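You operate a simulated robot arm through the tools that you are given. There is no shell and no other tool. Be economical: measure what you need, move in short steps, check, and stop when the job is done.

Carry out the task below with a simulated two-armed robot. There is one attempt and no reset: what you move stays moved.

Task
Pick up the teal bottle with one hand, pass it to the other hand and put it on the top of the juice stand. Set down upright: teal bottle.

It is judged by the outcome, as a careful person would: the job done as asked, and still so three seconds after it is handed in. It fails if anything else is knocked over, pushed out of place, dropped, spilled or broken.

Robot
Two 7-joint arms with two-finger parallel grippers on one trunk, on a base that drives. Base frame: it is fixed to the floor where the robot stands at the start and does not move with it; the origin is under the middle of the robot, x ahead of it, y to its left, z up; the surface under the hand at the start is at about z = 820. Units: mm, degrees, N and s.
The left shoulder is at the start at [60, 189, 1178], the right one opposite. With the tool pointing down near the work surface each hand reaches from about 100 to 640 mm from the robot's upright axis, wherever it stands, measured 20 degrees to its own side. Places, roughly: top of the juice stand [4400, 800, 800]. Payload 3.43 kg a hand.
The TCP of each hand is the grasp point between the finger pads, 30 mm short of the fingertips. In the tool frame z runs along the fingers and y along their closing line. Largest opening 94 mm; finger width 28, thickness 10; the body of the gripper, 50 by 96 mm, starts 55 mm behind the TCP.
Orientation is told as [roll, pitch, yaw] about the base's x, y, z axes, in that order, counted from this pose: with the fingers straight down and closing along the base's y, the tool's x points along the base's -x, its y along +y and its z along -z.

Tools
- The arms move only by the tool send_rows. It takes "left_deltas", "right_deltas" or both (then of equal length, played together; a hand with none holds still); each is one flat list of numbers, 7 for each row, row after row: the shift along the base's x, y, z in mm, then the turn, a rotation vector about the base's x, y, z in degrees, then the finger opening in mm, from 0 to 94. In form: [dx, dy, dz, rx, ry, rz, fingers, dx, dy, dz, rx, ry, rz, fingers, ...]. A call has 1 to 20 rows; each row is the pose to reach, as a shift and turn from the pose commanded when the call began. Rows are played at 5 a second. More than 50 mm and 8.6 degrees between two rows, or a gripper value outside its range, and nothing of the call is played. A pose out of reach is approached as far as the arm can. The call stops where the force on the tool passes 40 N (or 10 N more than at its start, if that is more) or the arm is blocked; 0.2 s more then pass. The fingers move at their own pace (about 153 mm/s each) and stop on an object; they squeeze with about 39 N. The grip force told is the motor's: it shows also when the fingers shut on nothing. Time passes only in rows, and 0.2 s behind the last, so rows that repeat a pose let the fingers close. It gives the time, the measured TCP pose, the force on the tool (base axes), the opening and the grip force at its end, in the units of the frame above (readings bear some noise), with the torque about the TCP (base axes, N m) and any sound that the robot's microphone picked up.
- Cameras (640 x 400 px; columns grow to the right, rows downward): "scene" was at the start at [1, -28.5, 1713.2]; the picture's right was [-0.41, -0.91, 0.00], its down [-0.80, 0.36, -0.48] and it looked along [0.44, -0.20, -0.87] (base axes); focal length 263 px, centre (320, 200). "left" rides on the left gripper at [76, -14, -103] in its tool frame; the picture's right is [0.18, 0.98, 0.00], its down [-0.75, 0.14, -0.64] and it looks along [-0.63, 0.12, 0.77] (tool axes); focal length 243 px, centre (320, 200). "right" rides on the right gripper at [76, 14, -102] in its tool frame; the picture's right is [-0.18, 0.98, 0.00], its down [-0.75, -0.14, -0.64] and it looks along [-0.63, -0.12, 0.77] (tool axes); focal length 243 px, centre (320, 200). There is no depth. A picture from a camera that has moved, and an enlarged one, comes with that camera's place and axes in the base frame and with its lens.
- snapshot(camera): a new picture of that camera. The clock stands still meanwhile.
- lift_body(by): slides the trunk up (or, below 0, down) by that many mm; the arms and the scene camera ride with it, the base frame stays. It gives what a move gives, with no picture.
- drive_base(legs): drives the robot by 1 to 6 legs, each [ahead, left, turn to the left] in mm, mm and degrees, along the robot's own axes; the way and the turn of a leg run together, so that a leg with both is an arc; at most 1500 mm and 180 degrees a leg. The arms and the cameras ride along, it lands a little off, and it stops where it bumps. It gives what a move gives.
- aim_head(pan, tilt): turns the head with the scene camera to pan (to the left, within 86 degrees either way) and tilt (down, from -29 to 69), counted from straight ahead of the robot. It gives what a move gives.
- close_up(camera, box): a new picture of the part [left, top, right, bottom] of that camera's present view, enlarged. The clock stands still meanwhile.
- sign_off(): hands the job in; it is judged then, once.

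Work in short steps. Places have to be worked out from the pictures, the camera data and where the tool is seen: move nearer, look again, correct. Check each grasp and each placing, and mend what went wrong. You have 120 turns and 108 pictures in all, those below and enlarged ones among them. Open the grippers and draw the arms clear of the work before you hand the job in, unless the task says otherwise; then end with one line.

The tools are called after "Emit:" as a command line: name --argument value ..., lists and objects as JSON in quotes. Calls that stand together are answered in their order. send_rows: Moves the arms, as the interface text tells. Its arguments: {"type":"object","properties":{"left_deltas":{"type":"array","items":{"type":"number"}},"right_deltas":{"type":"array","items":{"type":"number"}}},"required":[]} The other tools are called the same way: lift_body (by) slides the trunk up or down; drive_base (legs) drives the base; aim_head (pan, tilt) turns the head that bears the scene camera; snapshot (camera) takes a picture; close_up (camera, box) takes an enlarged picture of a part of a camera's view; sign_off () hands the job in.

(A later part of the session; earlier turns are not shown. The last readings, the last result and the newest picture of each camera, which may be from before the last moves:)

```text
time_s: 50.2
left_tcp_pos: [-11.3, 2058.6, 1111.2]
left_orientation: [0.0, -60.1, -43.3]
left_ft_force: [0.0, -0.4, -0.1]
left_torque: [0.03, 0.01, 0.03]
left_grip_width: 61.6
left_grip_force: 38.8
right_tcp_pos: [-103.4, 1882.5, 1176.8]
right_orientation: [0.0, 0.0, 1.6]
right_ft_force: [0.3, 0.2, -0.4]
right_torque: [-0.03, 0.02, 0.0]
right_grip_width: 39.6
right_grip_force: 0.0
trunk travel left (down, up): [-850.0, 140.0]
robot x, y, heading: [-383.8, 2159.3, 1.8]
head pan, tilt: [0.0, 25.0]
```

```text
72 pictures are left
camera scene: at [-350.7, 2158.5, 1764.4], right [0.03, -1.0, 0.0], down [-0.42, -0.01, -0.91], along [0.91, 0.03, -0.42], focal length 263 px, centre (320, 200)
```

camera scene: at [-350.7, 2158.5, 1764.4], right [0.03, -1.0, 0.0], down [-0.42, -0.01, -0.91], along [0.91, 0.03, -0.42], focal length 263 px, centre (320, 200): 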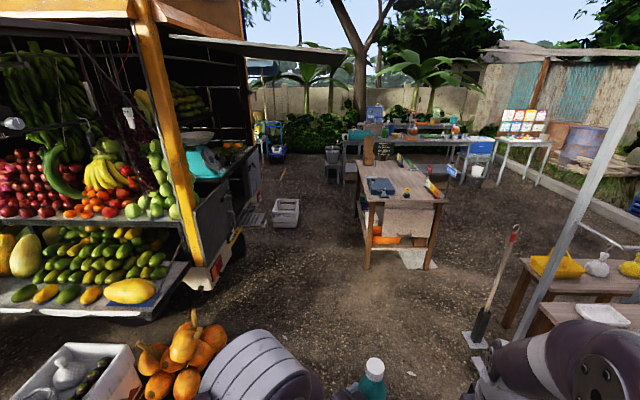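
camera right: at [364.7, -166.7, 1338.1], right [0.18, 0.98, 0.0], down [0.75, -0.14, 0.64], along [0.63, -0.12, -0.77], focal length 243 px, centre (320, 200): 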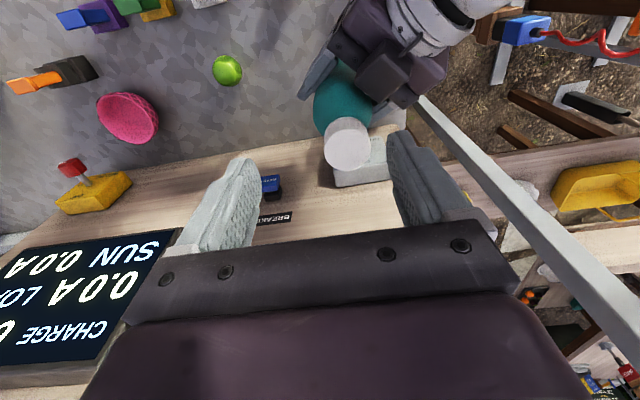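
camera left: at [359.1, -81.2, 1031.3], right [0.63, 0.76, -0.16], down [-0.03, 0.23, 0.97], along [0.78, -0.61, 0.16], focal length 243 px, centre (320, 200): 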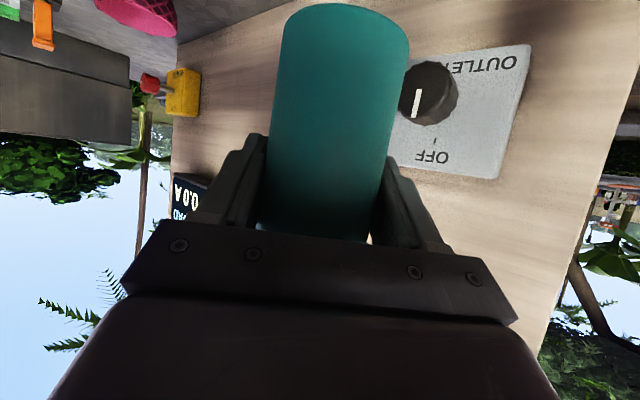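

The corridor looks clear along y≈2140. Drive 2500 mm ahead, then check clearance beside the crate and table.

Emit:
drive_base --legs '[[0, 0, -1.8], [1400, -20, 0], [1100, 0, 0]]'

Emit:
aim_head --pan 0 --tilt 40

Emit:
snapshot --camera "scene"

Emit:
aim_head --pan -40 --tilt 25

Emit:
snapshot --camera "scene"

```text
time_s: 63.0
left_tcp_pos: [2533.4, 2047.5, 1111.0]
left_orientation: [0.3, -60.1, -44.2]
left_ft_force: [-0.1, 0.0, 0.0]
left_torque: [0.01, -0.03, 0.0]
left_grip_width: 61.7
left_grip_force: 39.0
right_tcp_pos: [2441.4, 1871.2, 1177.9]
right_orientation: [-0.1, -0.2, 0.9]
right_ft_force: [0.0, 0.3, 0.7]
right_torque: [0.02, 0.0, 0.01]
right_grip_width: 39.8
right_grip_force: 0.1
trunk travel left (down, up): [-850.0, 140.0]
robot x, y, heading: [2163.7, 2152.2, 1.3]
head pan, tilt: [0.0, 25.0]
```

```text
time_s: 63.8
left_tcp_pos: [2537.1, 2047.5, 1110.7]
left_orientation: [0.0, -59.9, -44.0]
left_ft_force: [0.3, -0.8, -0.2]
left_torque: [0.01, -0.03, -0.01]
left_grip_width: 61.5
left_grip_force: 39.0
right_tcp_pos: [2445.1, 1871.8, 1176.5]
right_orientation: [-0.1, 0.0, 1.0]
right_ft_force: [-0.5, -0.4, -0.2]
right_torque: [0.02, -0.03, -0.01]
right_grip_width: 40.0
right_grip_force: 0.1
trunk travel left (down, up): [-850.0, 140.0]
robot x, y, heading: [2167.6, 2152.1, 1.2]
head pan, tilt: [0.0, 40.0]
```

```text
71 pictures are left
camera scene: at [2191.9, 2151.0, 1741.2], right [0.02, -1.0, 0.0], down [-0.64, -0.01, -0.77], along [0.77, 0.01, -0.64], focal length 263 px, centre (320, 200)
```

scene: 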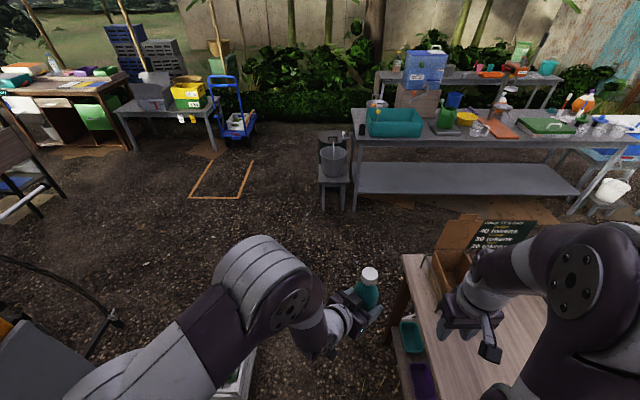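

```text
time_s: 64.8
left_tcp_pos: [2537.3, 2047.8, 1110.2]
left_orientation: [0.0, -60.0, -44.0]
left_ft_force: [-0.3, 0.1, 0.0]
left_torque: [-0.01, -0.03, 0.0]
left_grip_width: 61.9
left_grip_force: 39.2
right_tcp_pos: [2444.6, 1871.3, 1176.7]
right_orientation: [0.0, 0.0, 1.1]
right_ft_force: [0.2, 0.2, 0.5]
right_torque: [-0.03, -0.05, -0.01]
right_grip_width: 39.6
right_grip_force: 0.1
trunk travel left (down, up): [-850.0, 140.0]
robot x, y, heading: [2163.9, 2150.1, 1.1]
head pan, tilt: [-40.0, 25.0]
```

```text
70 pictures are left
camera scene: at [2178.6, 2091.7, 1764.4], right [-0.63, -0.78, 0.0], down [-0.33, 0.27, -0.91], along [0.7, -0.57, -0.42], focal length 263 px, centre (320, 200)
```

scene: 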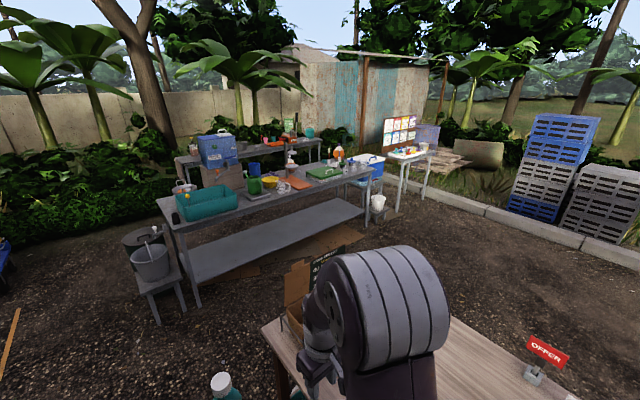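

The box with the price board on the OPEN table rises to roughly z 1175 near y≈1700, close to my right arm's path. Raise the trunk fully so the arms pass over it, then continue to x≈3550.

Emit:
lift_body --by 138

Emit:
drive_base --legs '[[500, 20, -1.2]]'

Emit:
aim_head --pan -60 --tilt 50

Emit:
snapshot --camera "scene"

Emit:
aim_head --pan 50 --tilt 60

Emit:
snapshot --camera "scene"

```text
time_s: 66.7
left_tcp_pos: [2548.4, 2039.2, 1142.3]
left_orientation: [-0.3, -59.4, -43.8]
left_ft_force: [-0.3, 0.5, -0.1]
left_torque: [-0.02, 0.02, 0.0]
left_grip_width: 61.7
left_grip_force: 38.8
right_tcp_pos: [2457.0, 1863.7, 1207.3]
right_orientation: [0.5, 0.7, 1.1]
right_ft_force: [0.3, -0.2, 0.1]
right_torque: [-0.07, -0.01, 0.0]
right_grip_width: 39.9
right_grip_force: 0.0
trunk travel left (down, up): [-887.0, 103.0]
robot x, y, heading: [2167.8, 2150.1, 1.2]
head pan, tilt: [-40.0, 25.0]
stopped: the arm was blocked; the commanded pose is now the measured one
```

```text
time_s: 68.1
left_tcp_pos: [2627.5, 2017.2, 1151.7]
left_orientation: [1.5, -60.3, -47.9]
left_ft_force: [-1.0, 0.6, 0.0]
left_torque: [0.02, -0.04, 0.01]
left_grip_width: 61.4
left_grip_force: 39.0
right_tcp_pos: [2526.0, 1844.7, 1214.5]
right_orientation: [0.1, -0.6, -1.8]
right_ft_force: [-0.6, -0.7, 0.0]
right_torque: [0.01, -0.07, 0.0]
right_grip_width: 39.7
right_grip_force: 0.1
trunk travel left (down, up): [-887.0, 103.0]
robot x, y, heading: [2274.3, 2143.5, -1.8]
head pan, tilt: [-40.0, 25.0]
stopped in leg 1: the robot was blocked; the commanded pose is now the measured one
```

```text
time_s: 69.0
left_tcp_pos: [2623.4, 1990.9, 1151.2]
left_orientation: [2.3, -60.3, -50.0]
left_ft_force: [0.1, 0.1, 0.1]
left_torque: [0.0, -0.03, 0.02]
left_grip_width: 61.7
left_grip_force: 39.3
right_tcp_pos: [2516.3, 1821.0, 1213.5]
right_orientation: [0.6, -0.9, -3.2]
right_ft_force: [-0.3, 0.0, 0.8]
right_torque: [0.01, 0.0, -0.03]
right_grip_width: 40.1
right_grip_force: 0.0
trunk travel left (down, up): [-887.0, 103.0]
robot x, y, heading: [2276.3, 2129.9, -3.3]
head pan, tilt: [-60.0, 50.0]
```

```text
69 pictures are left
camera scene: at [2210.5, 2038.8, 1820.7], right [-0.86, -0.5, -0.03], down [-0.07, 0.17, -0.98], along [0.5, -0.85, -0.18], focal length 263 px, centre (320, 200)
```

scene: 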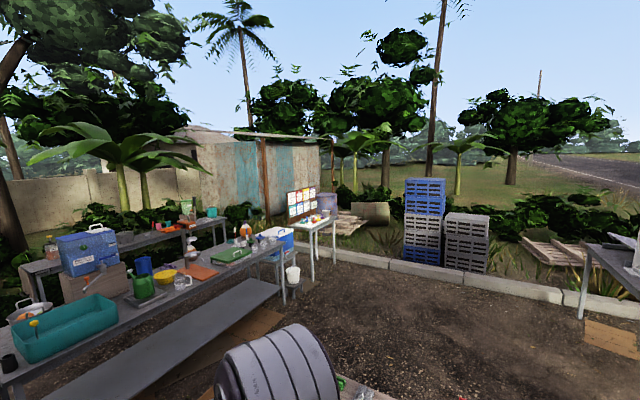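

```text
time_s: 70.9
left_tcp_pos: [2639.8, 2016.5, 1146.6]
left_orientation: [2.0, -59.5, -47.3]
left_ft_force: [-0.2, -0.6, 0.2]
left_torque: [0.0, 0.01, -0.01]
left_grip_width: 61.6
left_grip_force: 39.1
right_tcp_pos: [2541.2, 1842.0, 1209.2]
right_orientation: [1.0, -0.3, -0.7]
right_ft_force: [-0.8, 0.1, 0.0]
right_torque: [0.02, -0.01, -0.02]
right_grip_width: 39.8
right_grip_force: 0.0
trunk travel left (down, up): [-887.0, 103.0]
robot x, y, heading: [2277.9, 2150.2, -0.6]
head pan, tilt: [50.0, 60.0]
```

```text
68 pictures are left
camera scene: at [2266.4, 2082.1, 1832.2], right [-0.4, -0.92, -0.02], down [-0.06, 0.05, -1.0], along [0.92, -0.39, -0.08], focal length 263 px, centre (320, 200)
```

scene: 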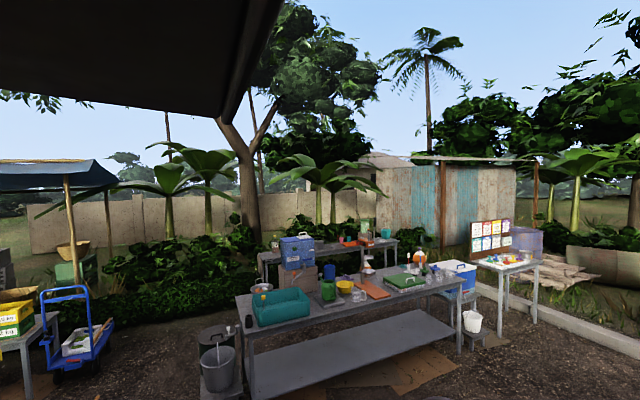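

The head is touching the truck's awning overhead – raising was wrong. Lower the trunk back right away, a bit below the original level.

Emit:
lift_body --by -60

Emit:
aim_head --pan 50 --tilt 0

Emit:
snapshot --camera "scene"

Emit:
aim_head --pan -50 --tilt 50

Emit:
snapshot --camera "scene"

```text
time_s: 71.9
left_tcp_pos: [2667.5, 2013.4, 1076.3]
left_orientation: [0.2, -58.3, -45.9]
left_ft_force: [-0.4, -0.2, -0.6]
left_torque: [-0.02, 0.01, -0.03]
left_grip_width: 61.7
left_grip_force: 39.1
right_tcp_pos: [2571.8, 1837.6, 1139.6]
right_orientation: [1.4, 1.2, -0.6]
right_ft_force: [0.2, -0.2, 0.2]
right_torque: [0.0, 0.03, 0.02]
right_grip_width: 39.9
right_grip_force: 0.0
trunk travel left (down, up): [-827.0, 163.0]
robot x, y, heading: [2282.4, 2146.9, -0.6]
head pan, tilt: [50.0, 60.0]
```

```text
time_s: 73.2
left_tcp_pos: [2673.1, 2018.0, 1071.6]
left_orientation: [-0.5, -58.3, -45.2]
left_ft_force: [0.3, -0.2, -0.5]
left_torque: [-0.03, -0.03, -0.02]
left_grip_width: 61.7
left_grip_force: 38.7
right_tcp_pos: [2575.9, 1844.1, 1135.5]
right_orientation: [1.0, 1.5, -0.6]
right_ft_force: [0.5, -0.7, 0.6]
right_torque: [0.01, 0.01, 0.0]
right_grip_width: 39.8
right_grip_force: 0.0
trunk travel left (down, up): [-827.0, 163.0]
robot x, y, heading: [2275.6, 2149.1, -0.8]
head pan, tilt: [50.0, 0.0]
```

```text
67 pictures are left
camera scene: at [2294.7, 2185.7, 1724.3], right [0.74, -0.67, -0.02], down [-0.38, -0.39, -0.84], along [0.56, 0.63, -0.55], focal length 263 px, centre (320, 200)
```

scene: 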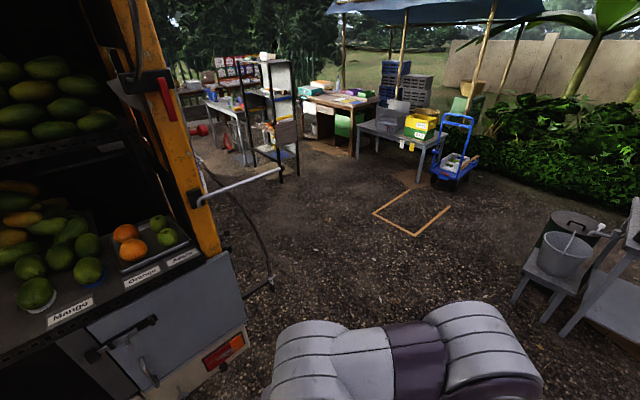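

```text
time_s: 74.9
left_tcp_pos: [2632.2, 2009.0, 1089.5]
left_orientation: [1.7, -60.1, -48.3]
left_ft_force: [0.3, 0.7, 0.2]
left_torque: [0.0, 0.04, 0.01]
left_grip_width: 61.6
left_grip_force: 38.9
right_tcp_pos: [2529.6, 1837.6, 1152.9]
right_orientation: [0.3, -0.6, -2.1]
right_ft_force: [0.4, -0.4, -0.2]
right_torque: [0.0, 0.07, 0.0]
right_grip_width: 40.2
right_grip_force: 0.1
trunk travel left (down, up): [-827.0, 163.0]
robot x, y, heading: [2275.9, 2143.0, -2.2]
head pan, tilt: [-50.0, 50.0]
```

```text
66 pictures are left
camera scene: at [2219.4, 2069.6, 1706.3], right [-0.76, -0.65, -0.03], down [-0.46, 0.56, -0.69], along [0.47, -0.51, -0.72], focal length 263 px, centre (320, 200)
```

scene: 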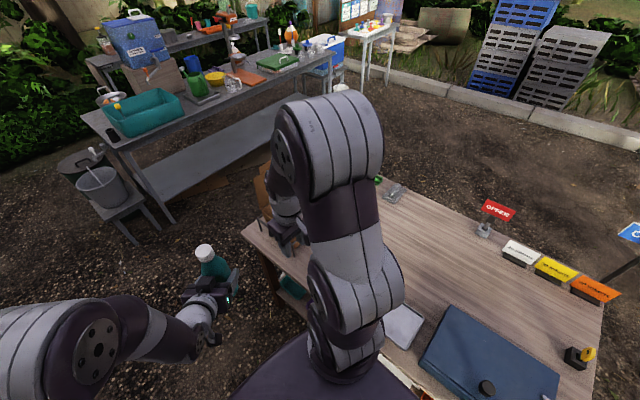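

The head readings (tilt not reached, body rocked 1–2°) show it's still rubbing the awning. Lower another 40 mm to free it, then bring both hands inward, away from the OPEN table.

Emit:
lift_body --by -50

Emit:
send_rows --left_deltas '[0, 30, 10, 0, 0, 0, 50, 0, 60, 20, 0, 0, 0, 50, 0, 90, 30, 0, 0, 0, 50, 0, 120, 40, 0, 0, 0, 50, 0, 150, 50, 0, 0, 0, 50]' --right_deltas '[0, 20, 10, 0, 0, 0, 40, 0, 40, 20, 0, 0, 0, 40, 0, 70, 30, 0, 0, 0, 40, 0, 95, 40, 0, 0, 0, 40, 0, 120, 50, 0, 0, 0, 40]'

Emit:
aim_head --pan 0 --tilt 50

Emit:
snapshot --camera "scene"

```text
time_s: 75.8
left_tcp_pos: [2662.8, 2037.1, 1032.2]
left_orientation: [-1.1, -59.4, -44.5]
left_ft_force: [0.5, 1.0, -0.9]
left_torque: [-0.02, -0.02, -0.01]
left_grip_width: 61.6
left_grip_force: 38.2
right_tcp_pos: [2564.9, 1864.5, 1097.9]
right_orientation: [0.0, 1.0, -0.7]
right_ft_force: [0.2, 0.8, 0.1]
right_torque: [0.02, 0.05, 0.0]
right_grip_width: 39.8
right_grip_force: 0.0
trunk travel left (down, up): [-777.0, 213.0]
robot x, y, heading: [2273.2, 2151.1, -0.8]
head pan, tilt: [-50.0, 50.0]
```

```text
time_s: 77.0
left_tcp_pos: [2659.6, 2186.9, 1079.8]
left_orientation: [-1.2, -59.5, -44.6]
left_ft_force: [1.2, 0.7, 0.0]
left_torque: [-0.03, 0.01, -0.02]
left_grip_width: 61.7
left_grip_force: 39.5
right_tcp_pos: [2562.0, 1982.1, 1146.3]
right_orientation: [0.0, 1.0, -0.6]
right_ft_force: [0.2, 1.4, 0.0]
right_torque: [0.01, 0.04, 0.01]
right_grip_width: 39.8
right_grip_force: 0.1
trunk travel left (down, up): [-777.0, 213.0]
robot x, y, heading: [2275.5, 2148.0, -0.7]
head pan, tilt: [-50.0, 50.0]
```

```text
time_s: 78.2
left_tcp_pos: [2660.8, 2186.0, 1079.7]
left_orientation: [-1.1, -59.4, -44.7]
left_ft_force: [0.0, 0.0, -0.6]
left_torque: [-0.02, 0.04, 0.01]
left_grip_width: 61.8
left_grip_force: 39.5
right_tcp_pos: [2562.5, 1978.9, 1145.6]
right_orientation: [0.1, 0.9, -0.7]
right_ft_force: [0.5, -0.4, 0.9]
right_torque: [0.0, 0.0, -0.04]
right_grip_width: 40.1
right_grip_force: 0.1
trunk travel left (down, up): [-777.0, 213.0]
robot x, y, heading: [2273.6, 2150.2, -0.5]
head pan, tilt: [0.0, 50.0]
```

```text
65 pictures are left
camera scene: at [2295.1, 2148.0, 1653.5], right [-0.01, -1.0, 0.0], down [-0.77, 0.01, -0.64], along [0.64, -0.01, -0.77], focal length 263 px, centre (320, 200)
```

scene: 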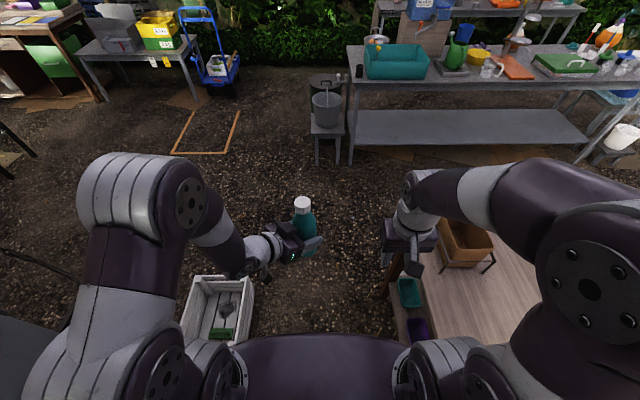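

Head is free now and the body is steady. The box on the OPEN table is below the forearm; continue forward in short legs at this height.

Emit:
drive_base --legs '[[350, 0, 0.5]]'

Emit:
snapshot --camera "scene"

```text
time_s: 80.4
left_tcp_pos: [2997.8, 2184.3, 1080.0]
left_orientation: [-1.1, -59.5, -44.3]
left_ft_force: [0.8, 0.2, -0.7]
left_torque: [-0.03, 0.0, -0.03]
left_grip_width: 61.6
left_grip_force: 38.8
right_tcp_pos: [2899.2, 1978.2, 1146.3]
right_orientation: [0.1, 0.8, -0.4]
right_ft_force: [-0.4, 0.4, 0.3]
right_torque: [-0.01, 0.02, 0.01]
right_grip_width: 40.0
right_grip_force: 0.0
trunk travel left (down, up): [-777.0, 213.0]
robot x, y, heading: [2614.3, 2146.1, -0.2]
head pan, tilt: [0.0, 50.0]
```

```text
64 pictures are left
camera scene: at [2632.1, 2145.4, 1653.5], right [-0.01, -1.0, 0.0], down [-0.77, 0.0, -0.64], along [0.64, 0.0, -0.77], focal length 263 px, centre (320, 200)
```

scene: 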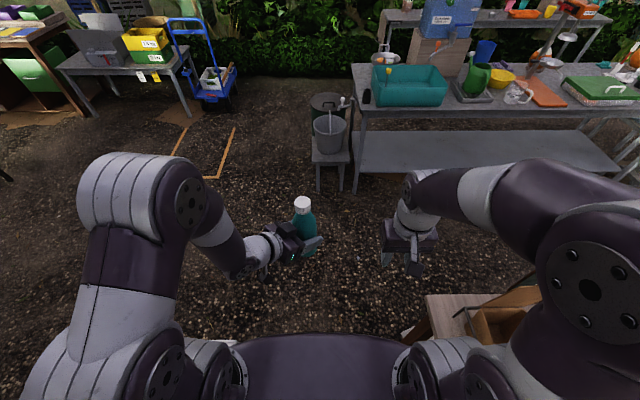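

Clear of the table's far end (x≈2915). Advance to x≈3400 and strafe right to y≈1550 in front of the stand.

Emit:
drive_base --legs '[[790, 0, 0], [0, -550, 0]]'

Emit:
aim_head --pan -15 --tilt 40

Emit:
snapshot --camera "scene"

```text
time_s: 87.5
left_tcp_pos: [3803.5, 1658.1, 1080.3]
left_orientation: [-1.2, -59.5, -42.2]
left_ft_force: [0.1, 0.7, -0.4]
left_torque: [-0.02, -0.03, -0.01]
left_grip_width: 61.7
left_grip_force: 39.0
right_tcp_pos: [3714.3, 1448.5, 1146.8]
right_orientation: [0.1, 0.8, 1.8]
right_ft_force: [-0.1, 0.6, 0.1]
right_torque: [-0.02, 0.0, -0.01]
right_grip_width: 39.6
right_grip_force: 0.0
trunk travel left (down, up): [-777.0, 213.0]
robot x, y, heading: [3424.3, 1605.0, 1.7]
head pan, tilt: [0.0, 50.0]
```

```text
time_s: 88.2
left_tcp_pos: [3805.7, 1657.2, 1080.3]
left_orientation: [-1.1, -59.5, -42.2]
left_ft_force: [0.6, 0.0, -0.4]
left_torque: [-0.03, -0.01, 0.01]
left_grip_width: 61.6
left_grip_force: 38.7
right_tcp_pos: [3714.2, 1449.0, 1144.8]
right_orientation: [-0.1, 1.0, 1.8]
right_ft_force: [0.1, -1.2, 0.4]
right_torque: [0.01, 0.03, 0.0]
right_grip_width: 40.0
right_grip_force: 0.1
trunk travel left (down, up): [-777.0, 213.0]
robot x, y, heading: [3422.1, 1606.9, 1.7]
head pan, tilt: [-15.0, 40.0]
```

```text
63 pictures are left
camera scene: at [3446.6, 1583.4, 1667.6], right [-0.23, -0.97, 0.0], down [-0.63, 0.15, -0.77], along [0.75, -0.17, -0.64], focal length 263 px, centre (320, 200)
```

scene: 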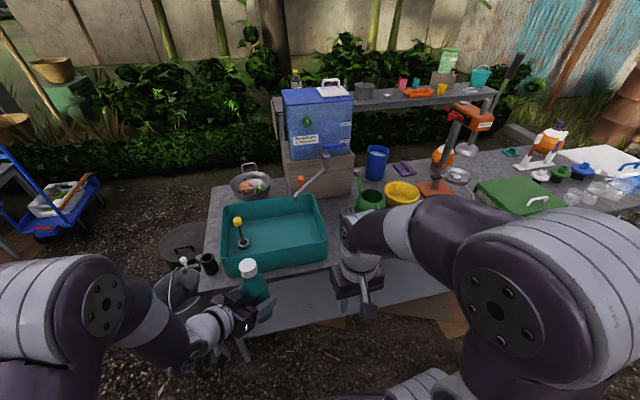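

The right arm hides the middle of the stand; the right hand's own camera may show the front strip.

Emit:
snapshot --camera "right"

Emit:
aim_head --pan -50 --tilt 35

Emit:
snapshot --camera "scene"

```text
62 pictures are left
camera right: at [3638.7, 1460.7, 1250.2], right [0.15, 0.99, 0.0], down [0.77, -0.12, 0.63], along [0.62, -0.1, -0.78], focal length 243 px, centre (320, 200)
```

right: 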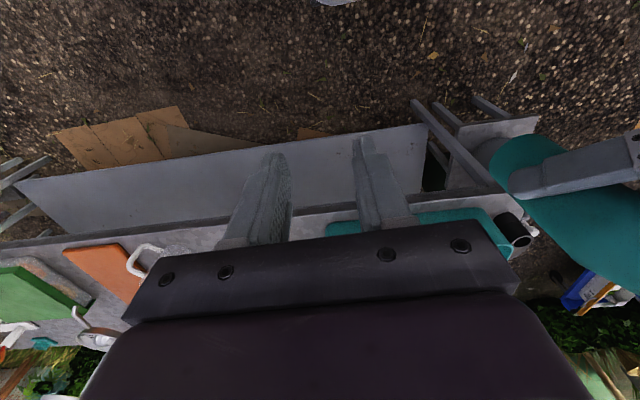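

```text
time_s: 89.2
left_tcp_pos: [3804.3, 1657.6, 1080.1]
left_orientation: [-1.2, -59.4, -42.2]
left_ft_force: [0.2, 0.4, 1.1]
left_torque: [0.0, -0.02, -0.01]
left_grip_width: 61.7
left_grip_force: 39.0
right_tcp_pos: [3714.5, 1448.0, 1147.1]
right_orientation: [0.1, 1.0, 1.8]
right_ft_force: [-0.1, -0.4, 0.4]
right_torque: [-0.01, 0.02, -0.02]
right_grip_width: 40.1
right_grip_force: 0.2
trunk travel left (down, up): [-777.0, 213.0]
robot x, y, heading: [3423.2, 1606.1, 2.0]
head pan, tilt: [-50.0, 35.0]
```

```text
61 pictures are left
camera scene: at [3422.5, 1537.3, 1675.2], right [-0.74, -0.67, 0.0], down [-0.38, 0.43, -0.82], along [0.55, -0.61, -0.57], focal length 263 px, centre (320, 200)
```

scene: 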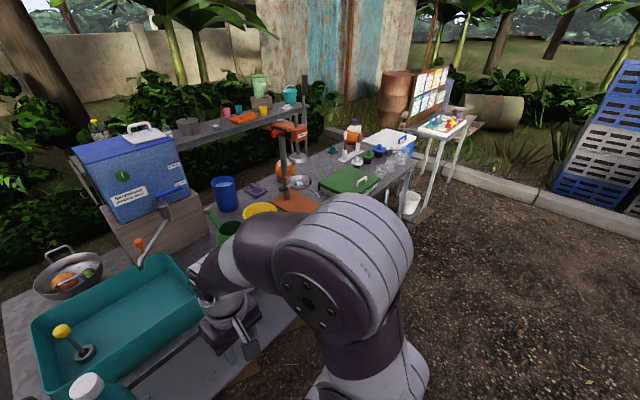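

Tuck the right hand back and out to uncover the front strip between the teal crate and the orange board.

Emit:
send_rows --right_deltas '[-20, -45, 0, 0, 0, 0, 40, -40, -90, -10, 0, 0, 0, 40, -60, -135, -20, 0, 0, 0, 40, -80, -180, -40, 0, 0, 0, 40, -90, -220, -60, 0, 0, 0, 40]'

Emit:
aim_head --pan -20 --tilt 45

Emit:
snapshot --camera "scene"

Emit:
snapshot --camera "right"

```text
refused: row 2 steps farther than a row can; nothing moved
```

```text
time_s: 90.2
left_tcp_pos: [3803.9, 1658.2, 1080.5]
left_orientation: [-1.2, -59.4, -42.2]
left_ft_force: [0.0, -1.0, -0.1]
left_torque: [0.01, 0.02, 0.04]
left_grip_width: 61.7
left_grip_force: 39.1
right_tcp_pos: [3714.1, 1448.5, 1146.1]
right_orientation: [0.0, 0.9, 1.8]
right_ft_force: [-0.2, 0.4, 0.5]
right_torque: [0.0, -0.01, 0.0]
right_grip_width: 40.0
right_grip_force: 0.1
trunk travel left (down, up): [-777.0, 213.0]
robot x, y, heading: [3425.9, 1606.7, 1.9]
head pan, tilt: [-20.0, 45.0]
```

```text
60 pictures are left
camera scene: at [3441.0, 1577.4, 1660.5], right [-0.31, -0.95, 0.0], down [-0.67, 0.22, -0.71], along [0.67, -0.22, -0.71], focal length 263 px, centre (320, 200)
```

scene: 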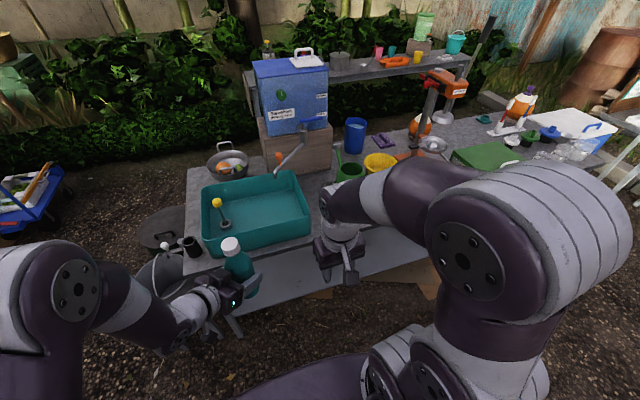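

```text
59 pictures are left
camera right: at [3638.6, 1460.9, 1250.2], right [0.15, 0.99, 0.0], down [0.77, -0.12, 0.63], along [0.62, -0.1, -0.78], focal length 243 px, centre (320, 200)
```

right: 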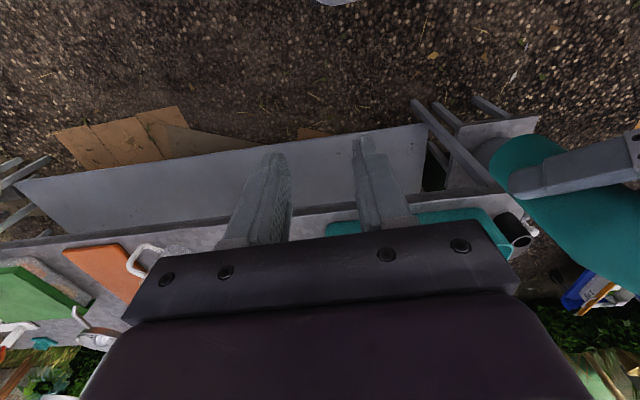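

Smaller steps for the tuck.

Emit:
send_rows --right_deltas '[-16, -38, -8, 0, 0, 0, 40, -32, -76, -16, 0, 0, 0, 40, -48, -114, -24, 0, 0, 0, 40, -64, -152, -32, 0, 0, 0, 40, -80, -190, -40, 0, 0, 0, 40]'

Emit:
snapshot --camera "scene"

Emit:
snapshot --camera "right"

```text
time_s: 91.4
left_tcp_pos: [3805.5, 1658.4, 1081.0]
left_orientation: [-1.0, -59.5, -42.3]
left_ft_force: [-0.4, 0.0, 0.4]
left_torque: [-0.02, -0.01, -0.01]
left_grip_width: 61.5
left_grip_force: 38.3
right_tcp_pos: [3635.9, 1256.8, 1108.5]
right_orientation: [0.0, 0.9, 1.8]
right_ft_force: [0.3, 0.0, -1.1]
right_torque: [0.05, -0.02, 0.03]
right_grip_width: 39.9
right_grip_force: 0.0
trunk travel left (down, up): [-777.0, 213.0]
robot x, y, heading: [3422.4, 1605.4, 1.5]
head pan, tilt: [-20.0, 45.0]
```

```text
58 pictures are left
camera scene: at [3441.3, 1576.1, 1660.4], right [-0.31, -0.95, 0.0], down [-0.67, 0.22, -0.71], along [0.67, -0.22, -0.71], focal length 263 px, centre (320, 200)
```

scene: 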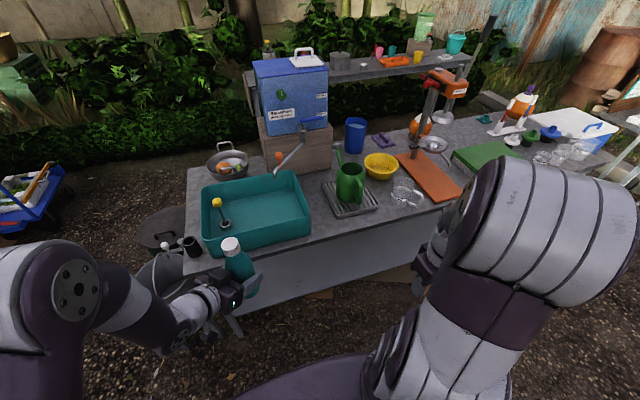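

```text
57 pictures are left
camera right: at [3560.1, 1269.2, 1212.9], right [0.15, 0.99, 0.0], down [0.77, -0.12, 0.63], along [0.62, -0.1, -0.78], focal length 243 px, centre (320, 200)
```

right: 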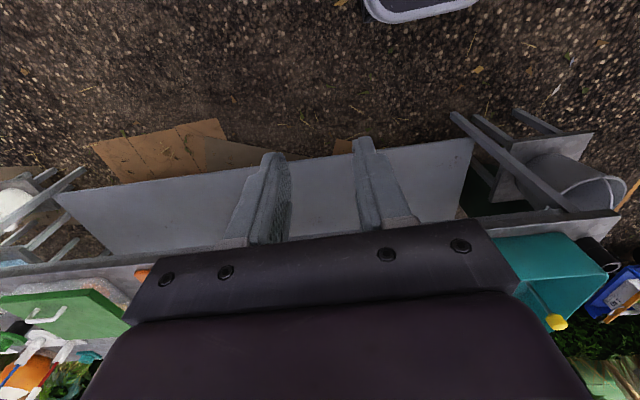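

Free spot found: on the front strip between the teal crate (y≳1400) and the drain rack (corner ≈(4130,1290)); front edge at x≈4029. Target bottle centre ≈(4085,1310). First turn the left hand so its fingers point straight along +x, which also restores the upright pitch.

Emit:
send_rows --left_deltas '[0, 0, 0, 0.06, -0.11, 7.18, 50, 0, 0, 0, 0.11, -0.23, 14.37, 50, 0, 0, 0, 0.17, -0.34, 21.55, 50, 0, 0, 0, 0.23, -0.45, 28.73, 50, 0, 0, 0, 0.28, -0.57, 35.92, 50, 0, 0, 0, 0.34, -0.68, 43.1, 50]'

Emit:
drive_base --legs '[[0, -400, -1.7], [150, 0, 0]]'

Emit:
aim_head --pan 8 --tilt 48

Emit:
snapshot --camera "scene"

Emit:
snapshot --camera "left"

```text
time_s: 92.8
left_tcp_pos: [3804.1, 1658.9, 1080.5]
left_orientation: [0.0, -59.8, -0.1]
left_ft_force: [0.8, 0.0, -0.2]
left_torque: [0.03, 0.01, -0.02]
left_grip_width: 61.5
left_grip_force: 39.1
right_tcp_pos: [3635.7, 1256.6, 1108.3]
right_orientation: [0.0, 1.0, 1.8]
right_ft_force: [-1.2, -0.7, -0.4]
right_torque: [-0.01, -0.02, 0.02]
right_grip_width: 40.1
right_grip_force: 0.0
trunk travel left (down, up): [-777.0, 213.0]
robot x, y, heading: [3420.7, 1606.8, 2.1]
head pan, tilt: [-20.0, 45.0]
```

```text
time_s: 96.3
left_tcp_pos: [3960.8, 1230.8, 1081.1]
left_orientation: [-0.1, -60.0, -2.3]
left_ft_force: [0.0, 0.0, -0.2]
left_torque: [0.0, 0.02, -0.01]
left_grip_width: 61.6
left_grip_force: 39.5
right_tcp_pos: [3775.3, 838.1, 1108.8]
right_orientation: [0.0, 0.9, -0.5]
right_ft_force: [1.1, -0.1, -0.4]
right_torque: [0.0, 0.02, -0.01]
right_grip_width: 40.0
right_grip_force: 0.1
trunk travel left (down, up): [-777.0, 213.0]
robot x, y, heading: [3579.6, 1195.8, -0.9]
head pan, tilt: [-20.0, 45.0]
```

```text
time_s: 97.2
left_tcp_pos: [3961.5, 1230.1, 1080.0]
left_orientation: [0.0, -60.0, -2.3]
left_ft_force: [-0.3, 1.0, -1.1]
left_torque: [-0.02, 0.0, -0.02]
left_grip_width: 61.4
left_grip_force: 39.1
right_tcp_pos: [3776.2, 836.1, 1109.2]
right_orientation: [0.0, 0.9, -0.4]
right_ft_force: [-0.5, 0.7, -0.4]
right_torque: [0.0, -0.03, -0.01]
right_grip_width: 40.0
right_grip_force: 0.0
trunk travel left (down, up): [-777.0, 213.0]
robot x, y, heading: [3579.6, 1194.7, -0.5]
head pan, tilt: [8.0, 48.0]
```

```text
56 pictures are left
camera scene: at [3595.0, 1201.9, 1656.3], right [0.13, -0.99, 0.0], down [-0.74, -0.1, -0.67], along [0.66, 0.09, -0.74], focal length 263 px, centre (320, 200)
```

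scene: 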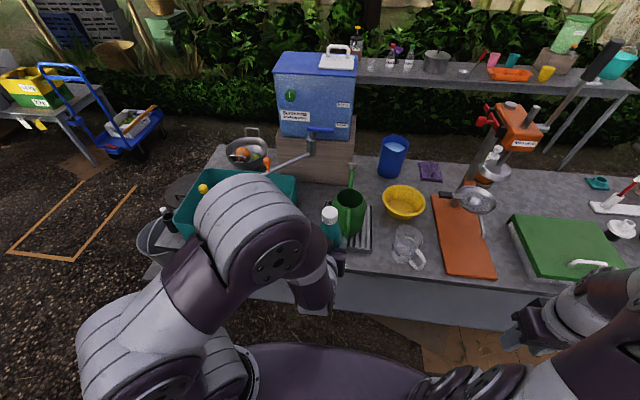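

```text
55 pictures are left
camera left: at [3833.6, 1220.4, 1066.4], right [-0.05, 0.99, -0.16], down [-0.17, 0.15, 0.97], along [0.98, 0.08, 0.16], focal length 243 px, centre (320, 200)
```

left: 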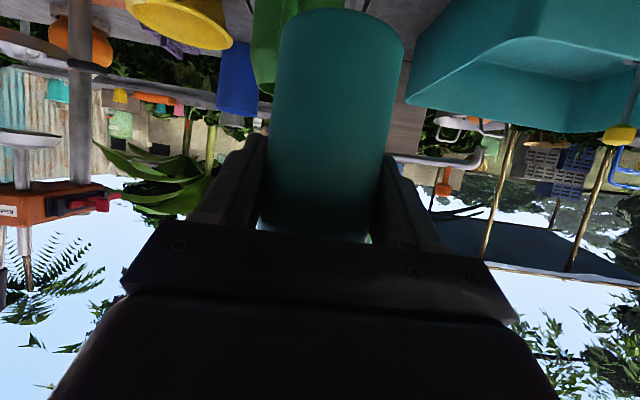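

I want a sharper measurement of the gap before placing. Strafe left 220 mm so the left arm doesn't hide it, and take an enlarged view.

Emit:
drive_base --legs '[[0, 220, 0.5]]'

Emit:
aim_head --pan -12 --tilt 55

Emit:
close_up --camera "scene" --box '[200, 80, 440, 230]'

```text
time_s: 98.9
left_tcp_pos: [3962.1, 1452.6, 1079.9]
left_orientation: [0.2, -59.8, -2.2]
left_ft_force: [1.0, -0.2, -0.1]
left_torque: [0.01, -0.04, 0.01]
left_grip_width: 61.7
left_grip_force: 38.6
right_tcp_pos: [3780.3, 1058.1, 1107.7]
right_orientation: [0.1, 1.0, -0.3]
right_ft_force: [0.2, 1.0, -0.5]
right_torque: [-0.01, -0.04, -0.02]
right_grip_width: 39.8
right_grip_force: 0.0
trunk travel left (down, up): [-777.0, 213.0]
robot x, y, heading: [3577.2, 1415.8, -0.4]
head pan, tilt: [8.0, 48.0]
```

```text
time_s: 99.8
left_tcp_pos: [3961.8, 1452.4, 1080.3]
left_orientation: [-0.1, -59.9, -2.1]
left_ft_force: [1.0, 0.4, 0.1]
left_torque: [-0.02, 0.0, 0.01]
left_grip_width: 61.3
left_grip_force: 38.8
right_tcp_pos: [3778.2, 1058.0, 1108.3]
right_orientation: [0.0, 0.9, -0.3]
right_ft_force: [0.8, -0.3, -0.7]
right_torque: [0.01, 0.02, -0.05]
right_grip_width: 39.8
right_grip_force: 0.1
trunk travel left (down, up): [-777.0, 213.0]
robot x, y, heading: [3576.1, 1411.8, -0.2]
head pan, tilt: [-12.0, 55.0]
```

```text
2.67 times, centred on (320, 155) of scene
camera zoom: at [3589.6, 1397.2, 1647.0], right [-0.21, -0.98, 0.0], down [-0.8, 0.17, -0.57], along [0.56, -0.12, -0.82], focal length 701 px, centre (320, 320)
```

zoom: 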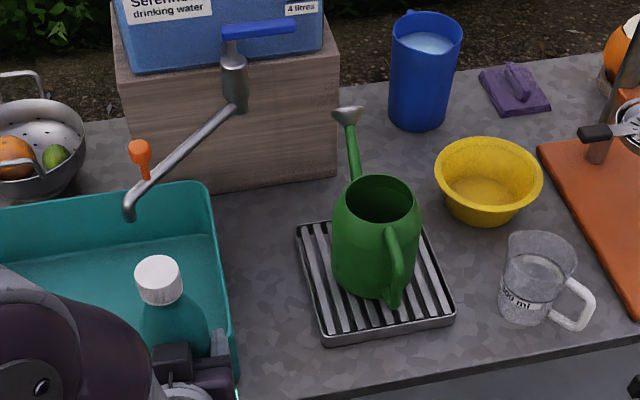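

Clear measurement: crate side at y≈1402, drain rack y<1273 from x=4125, front edge x≈4027. Target bottle centre (4098, 1336). Strafe right 118 and ahead 60, then look.

Emit:
drive_base --legs '[[60, -118, 0.2]]'

Emit:
close_up --camera "scene" --box '[200, 80, 440, 230]'

```text
time_s: 101.0
left_tcp_pos: [4021.8, 1334.6, 1080.3]
left_orientation: [-0.1, -59.9, -2.2]
left_ft_force: [-0.8, -0.4, 0.3]
left_torque: [0.0, 0.0, 0.02]
left_grip_width: 61.5
left_grip_force: 38.5
right_tcp_pos: [3838.1, 940.5, 1109.4]
right_orientation: [0.0, 0.8, -0.2]
right_ft_force: [0.4, 0.2, -0.1]
right_torque: [0.04, -0.01, 0.01]
right_grip_width: 40.1
right_grip_force: 0.1
trunk travel left (down, up): [-777.0, 213.0]
robot x, y, heading: [3633.5, 1295.5, -0.5]
head pan, tilt: [-12.0, 55.0]
```

```text
2.67 times, centred on (320, 155) of scene
camera zoom: at [3649.0, 1279.7, 1647.0], right [-0.21, -0.98, 0.0], down [-0.8, 0.17, -0.57], along [0.56, -0.12, -0.82], focal length 701 px, centre (320, 320)
```

zoom: 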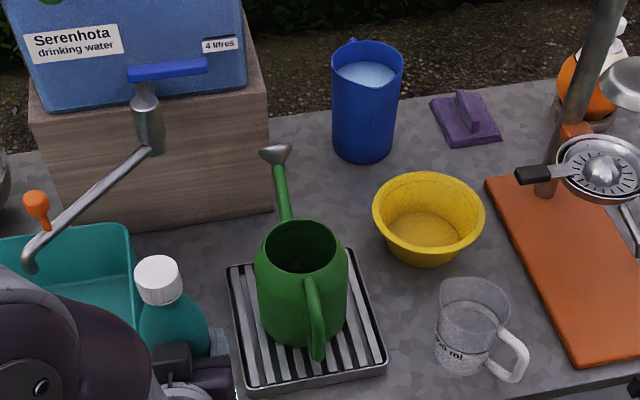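

Now extend 76 mm forward and descend 150 mm (bottle base to ≈855), keeping orientation.

Emit:
send_rows --left_deltas '[38, 0, 0, 0, 0, 0, 50, 76, 1, 0, 0, 0, 0, 50, 76, 1, -40, 0, 0, 0, 50, 76, 1, -80, 0, 0, 0, 50, 76, 1, -120, 0, 0, 0, 50, 76, 1, -150, 0, 0, 0, 50]'

Emit:
snapshot --camera "scene"

Emit:
snapshot --camera "left"

```text
time_s: 102.5
left_tcp_pos: [4097.3, 1333.8, 931.2]
left_orientation: [0.0, -59.9, -2.0]
left_ft_force: [-1.0, -0.6, -0.1]
left_torque: [0.0, 0.0, 0.04]
left_grip_width: 61.3
left_grip_force: 39.1
right_tcp_pos: [3839.5, 940.0, 1108.9]
right_orientation: [0.0, 0.9, -0.4]
right_ft_force: [-0.4, 0.6, 0.5]
right_torque: [-0.03, -0.03, -0.02]
right_grip_width: 40.0
right_grip_force: 0.0
trunk travel left (down, up): [-777.0, 213.0]
robot x, y, heading: [3639.0, 1298.7, -0.4]
head pan, tilt: [-12.0, 55.0]
```

```text
52 pictures are left
camera scene: at [3650.1, 1278.3, 1647.1], right [-0.21, -0.98, 0.0], down [-0.8, 0.17, -0.57], along [0.56, -0.12, -0.82], focal length 263 px, centre (320, 200)
```

scene: 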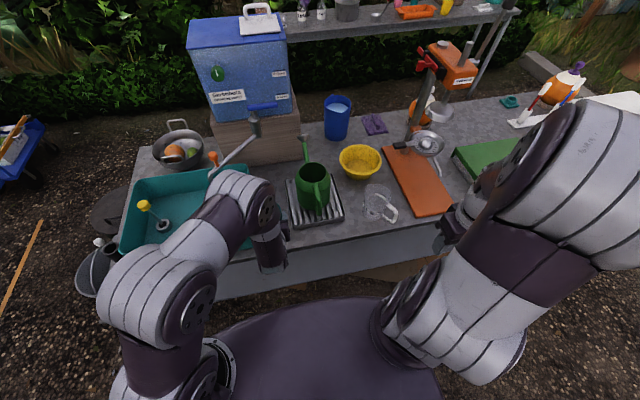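

```text
51 pictures are left
camera left: at [3970.0, 1324.1, 916.0], right [-0.06, 0.99, -0.16], down [-0.17, 0.15, 0.97], along [0.98, 0.08, 0.16], focal length 243 px, centre (320, 200)
```

left: 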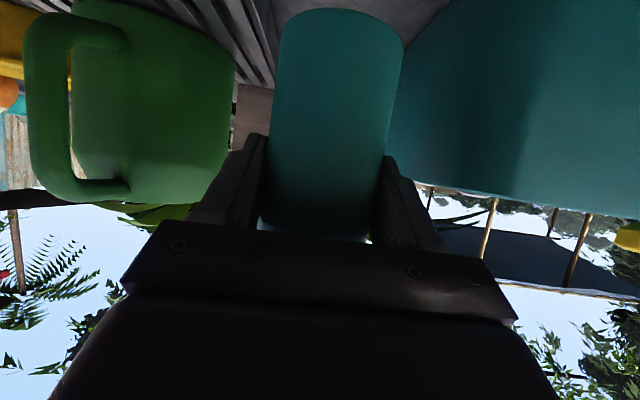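

Clearances match (crate side at y≈1401). Descend slowly toward contact.

Emit:
send_rows --left_deltas '[0, 1, -12, 0, 0, 0, 50, 0, 1, -24, 0, 0, 0, 50, 0, 1, -34, 0, 0, 0, 50, 0, 1, -42, 0, 0, 0, 50]'

Emit:
snapshot --camera "left"

```text
time_s: 103.5
left_tcp_pos: [4098.5, 1336.4, 888.3]
left_orientation: [-0.1, -59.9, -2.2]
left_ft_force: [-0.1, 0.1, -0.3]
left_torque: [0.0, 0.0, -0.02]
left_grip_width: 61.5
left_grip_force: 38.4
right_tcp_pos: [3838.6, 939.2, 1108.4]
right_orientation: [0.1, 0.9, -0.3]
right_ft_force: [0.1, 0.3, -0.3]
right_torque: [-0.01, 0.05, 0.02]
right_grip_width: 40.1
right_grip_force: 0.0
trunk travel left (down, up): [-777.0, 213.0]
robot x, y, heading: [3639.6, 1294.9, -0.2]
head pan, tilt: [-12.0, 55.0]
```

```text
50 pictures are left
camera left: at [3971.3, 1326.1, 874.1], right [-0.06, 0.99, -0.16], down [-0.17, 0.15, 0.97], along [0.98, 0.08, 0.16], focal length 243 px, centre (320, 200)
```

left: 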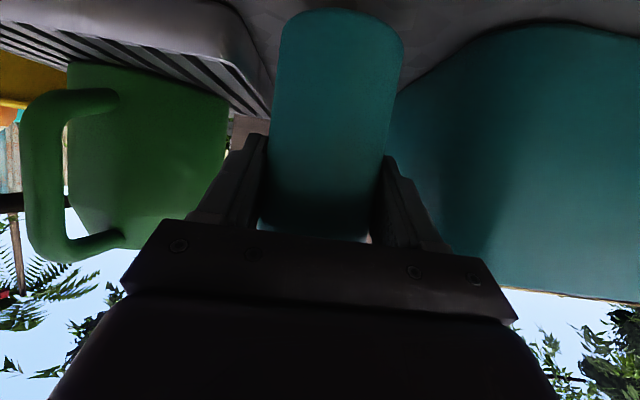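

Bottle base ≈10–15 mm above the top. Continue in small steps watching the force.

Emit:
send_rows --left_deltas '[0, 0, -3, 0, 0, 0, 50, 0, 0, -6, 0, 0, 0, 50, 0, 0, -9, 0, 0, 0, 50]'

Emit:
send_rows --left_deltas '[0, 0, -1.5, 0, 0, 0, 50, 0, 0, -3, 0, 0, 0, 50]'

```text
time_s: 104.2
left_tcp_pos: [4100.0, 1336.9, 878.7]
left_orientation: [0.0, -60.0, -2.1]
left_ft_force: [-0.1, 0.3, 0.4]
left_torque: [-0.01, 0.03, -0.01]
left_grip_width: 61.7
left_grip_force: 39.0
right_tcp_pos: [3839.5, 940.9, 1108.1]
right_orientation: [0.0, 1.0, -0.3]
right_ft_force: [0.6, -1.0, -0.4]
right_torque: [0.04, -0.02, 0.02]
right_grip_width: 40.2
right_grip_force: 0.0
trunk travel left (down, up): [-777.0, 213.0]
robot x, y, heading: [3638.8, 1292.4, -0.3]
head pan, tilt: [-12.0, 55.0]
```

```text
time_s: 104.8
left_tcp_pos: [4098.2, 1335.1, 876.5]
left_orientation: [-0.1, -60.0, -2.1]
left_ft_force: [0.2, -0.7, -1.2]
left_torque: [0.0, -0.05, 0.01]
left_grip_width: 61.7
left_grip_force: 39.4
right_tcp_pos: [3838.0, 939.8, 1108.9]
right_orientation: [0.0, 0.9, -0.3]
right_ft_force: [0.2, -0.3, -0.5]
right_torque: [0.01, -0.06, -0.03]
right_grip_width: 39.9
right_grip_force: 0.1
trunk travel left (down, up): [-777.0, 213.0]
robot x, y, heading: [3636.6, 1291.1, -0.3]
head pan, tilt: [-12.0, 55.0]
```

No contact yet; keep lowering by 1.5 mm steps.

Emit:
send_rows --left_deltas '[0, 0, -1.5, 0, 0, 0, 50, 0, 0, -3, 0, 0, 0, 50]'

Emit:
close_up --camera "left" --box '[230, 0, 430, 125]'

```text
time_s: 105.5
left_tcp_pos: [4097.7, 1335.1, 873.3]
left_orientation: [0.1, -59.9, -2.1]
left_ft_force: [-0.2, 0.6, 0.8]
left_torque: [0.05, 0.04, 0.02]
left_grip_width: 61.6
left_grip_force: 38.8
right_tcp_pos: [3838.3, 941.0, 1109.2]
right_orientation: [0.1, 0.9, -0.3]
right_ft_force: [0.2, 0.0, -0.1]
right_torque: [0.0, 0.0, 0.01]
right_grip_width: 40.1
right_grip_force: 0.1
trunk travel left (down, up): [-777.0, 213.0]
robot x, y, heading: [3643.6, 1293.6, -0.2]
head pan, tilt: [-12.0, 55.0]
```

```text
3.20 times, centred on (330, 62) of left
camera zoom: at [3971.1, 1325.2, 859.3], right [-0.06, 0.99, -0.16], down [-0.17, 0.15, 0.97], along [0.98, 0.08, 0.16], focal length 776 px, centre (288, 640)
```

zoom: 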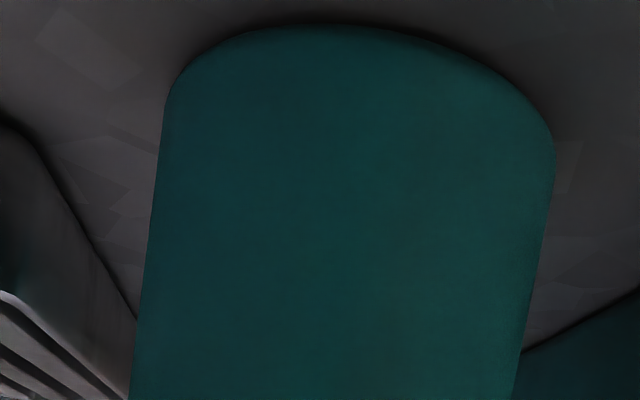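

Very close (contact shadow visible). Continue.

Emit:
send_rows --left_deltas '[0, 0, -1.5, 0, 0, 0, 50, 0, 0, -3, 0, 0, 0, 50]'

Emit:
send_rows --left_deltas '[0, 0, -1.5, 0, 0, 0, 50, 0, 0, -2.5, 0, 0, 0, 50]'

```text
time_s: 106.0
left_tcp_pos: [4098.1, 1334.9, 873.9]
left_orientation: [-0.1, -60.3, -1.9]
left_ft_force: [-3.6, 3.1, 25.0]
left_torque: [0.18, 0.6, -0.08]
left_grip_width: 61.6
left_grip_force: 38.7
right_tcp_pos: [3837.5, 939.4, 1109.7]
right_orientation: [0.1, 0.7, -0.3]
right_ft_force: [-0.1, 0.1, -1.4]
right_torque: [-0.01, 0.02, -0.03]
right_grip_width: 40.3
right_grip_force: 0.1
trunk travel left (down, up): [-777.0, 213.0]
robot x, y, heading: [3638.9, 1295.9, -0.3]
head pan, tilt: [-12.0, 55.0]
```

```text
time_s: 106.7
left_tcp_pos: [4097.8, 1333.9, 871.4]
left_orientation: [-0.3, -60.5, -1.9]
left_ft_force: [4.1, 2.3, 37.7]
left_torque: [0.09, -0.12, -0.01]
left_grip_width: 62.2
left_grip_force: 38.8
right_tcp_pos: [3836.0, 940.4, 1108.7]
right_orientation: [0.0, 0.7, -0.3]
right_ft_force: [0.0, -0.7, -0.3]
right_torque: [0.01, 0.0, -0.01]
right_grip_width: 40.2
right_grip_force: 0.1
trunk travel left (down, up): [-777.0, 213.0]
robot x, y, heading: [3637.8, 1297.1, -0.1]
head pan, tilt: [-12.0, 55.0]
```

Bottle is firmly on the top (38 N). Ease up 4 mm to shed the load, then open slowly.

Emit:
send_rows --left_deltas '[0, 0, 2, 0, 0, 0, 50, 0, 0, 4, 0, 0, 0, 50]'

```text
time_s: 107.2
left_tcp_pos: [4096.4, 1335.8, 870.9]
left_orientation: [0.1, -59.7, -2.4]
left_ft_force: [4.4, -4.2, 16.9]
left_torque: [-0.34, -0.45, -0.04]
left_grip_width: 61.7
left_grip_force: 39.5
right_tcp_pos: [3838.4, 937.7, 1108.7]
right_orientation: [0.1, 0.8, -0.3]
right_ft_force: [0.9, -0.1, 0.3]
right_torque: [0.0, -0.01, -0.01]
right_grip_width: 40.3
right_grip_force: 0.2
trunk travel left (down, up): [-777.0, 213.0]
robot x, y, heading: [3639.0, 1296.4, -0.3]
head pan, tilt: [-12.0, 55.0]
```

Light seating force remains; raise 1 mm more and open gradually.

Emit:
send_rows --left_deltas '[0, 0, 1, 0, 0, 0, 50, 0, 0, 1, 0, 0, 0, 66, 0, 0, 1, 0, 0, 0, 72, 0, 0, 1, 0, 0, 0, 80, 0, 0, 1, 0, 0, 0, 84]'

Emit:
snapshot --camera "left"

```text
time_s: 108.5
left_tcp_pos: [4096.7, 1335.6, 873.5]
left_orientation: [0.1, -59.9, -2.2]
left_ft_force: [-0.3, 1.3, -0.3]
left_torque: [-0.02, 0.0, 0.03]
left_grip_width: 84.1
left_grip_force: 0.0
right_tcp_pos: [3838.7, 939.4, 1109.3]
right_orientation: [0.0, 0.9, -0.3]
right_ft_force: [0.5, -0.1, 1.0]
right_torque: [0.0, 0.01, -0.01]
right_grip_width: 40.0
right_grip_force: 0.0
trunk travel left (down, up): [-777.0, 213.0]
robot x, y, heading: [3638.9, 1294.4, -0.3]
head pan, tilt: [-12.0, 55.0]
```

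```text
48 pictures are left
camera left: at [3971.3, 1324.9, 858.9], right [-0.06, 0.99, -0.16], down [-0.17, 0.15, 0.97], along [0.98, 0.08, 0.16], focal length 243 px, centre (320, 200)
```

left: 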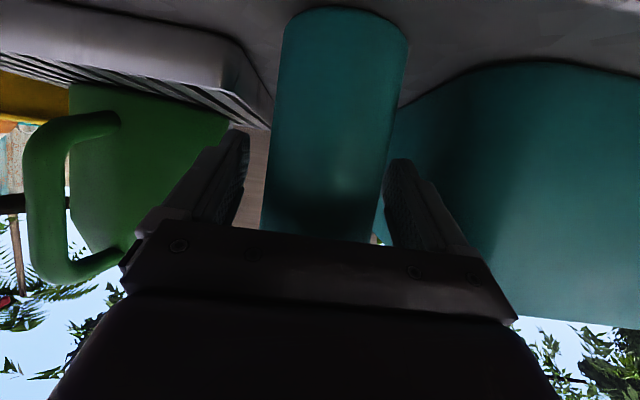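

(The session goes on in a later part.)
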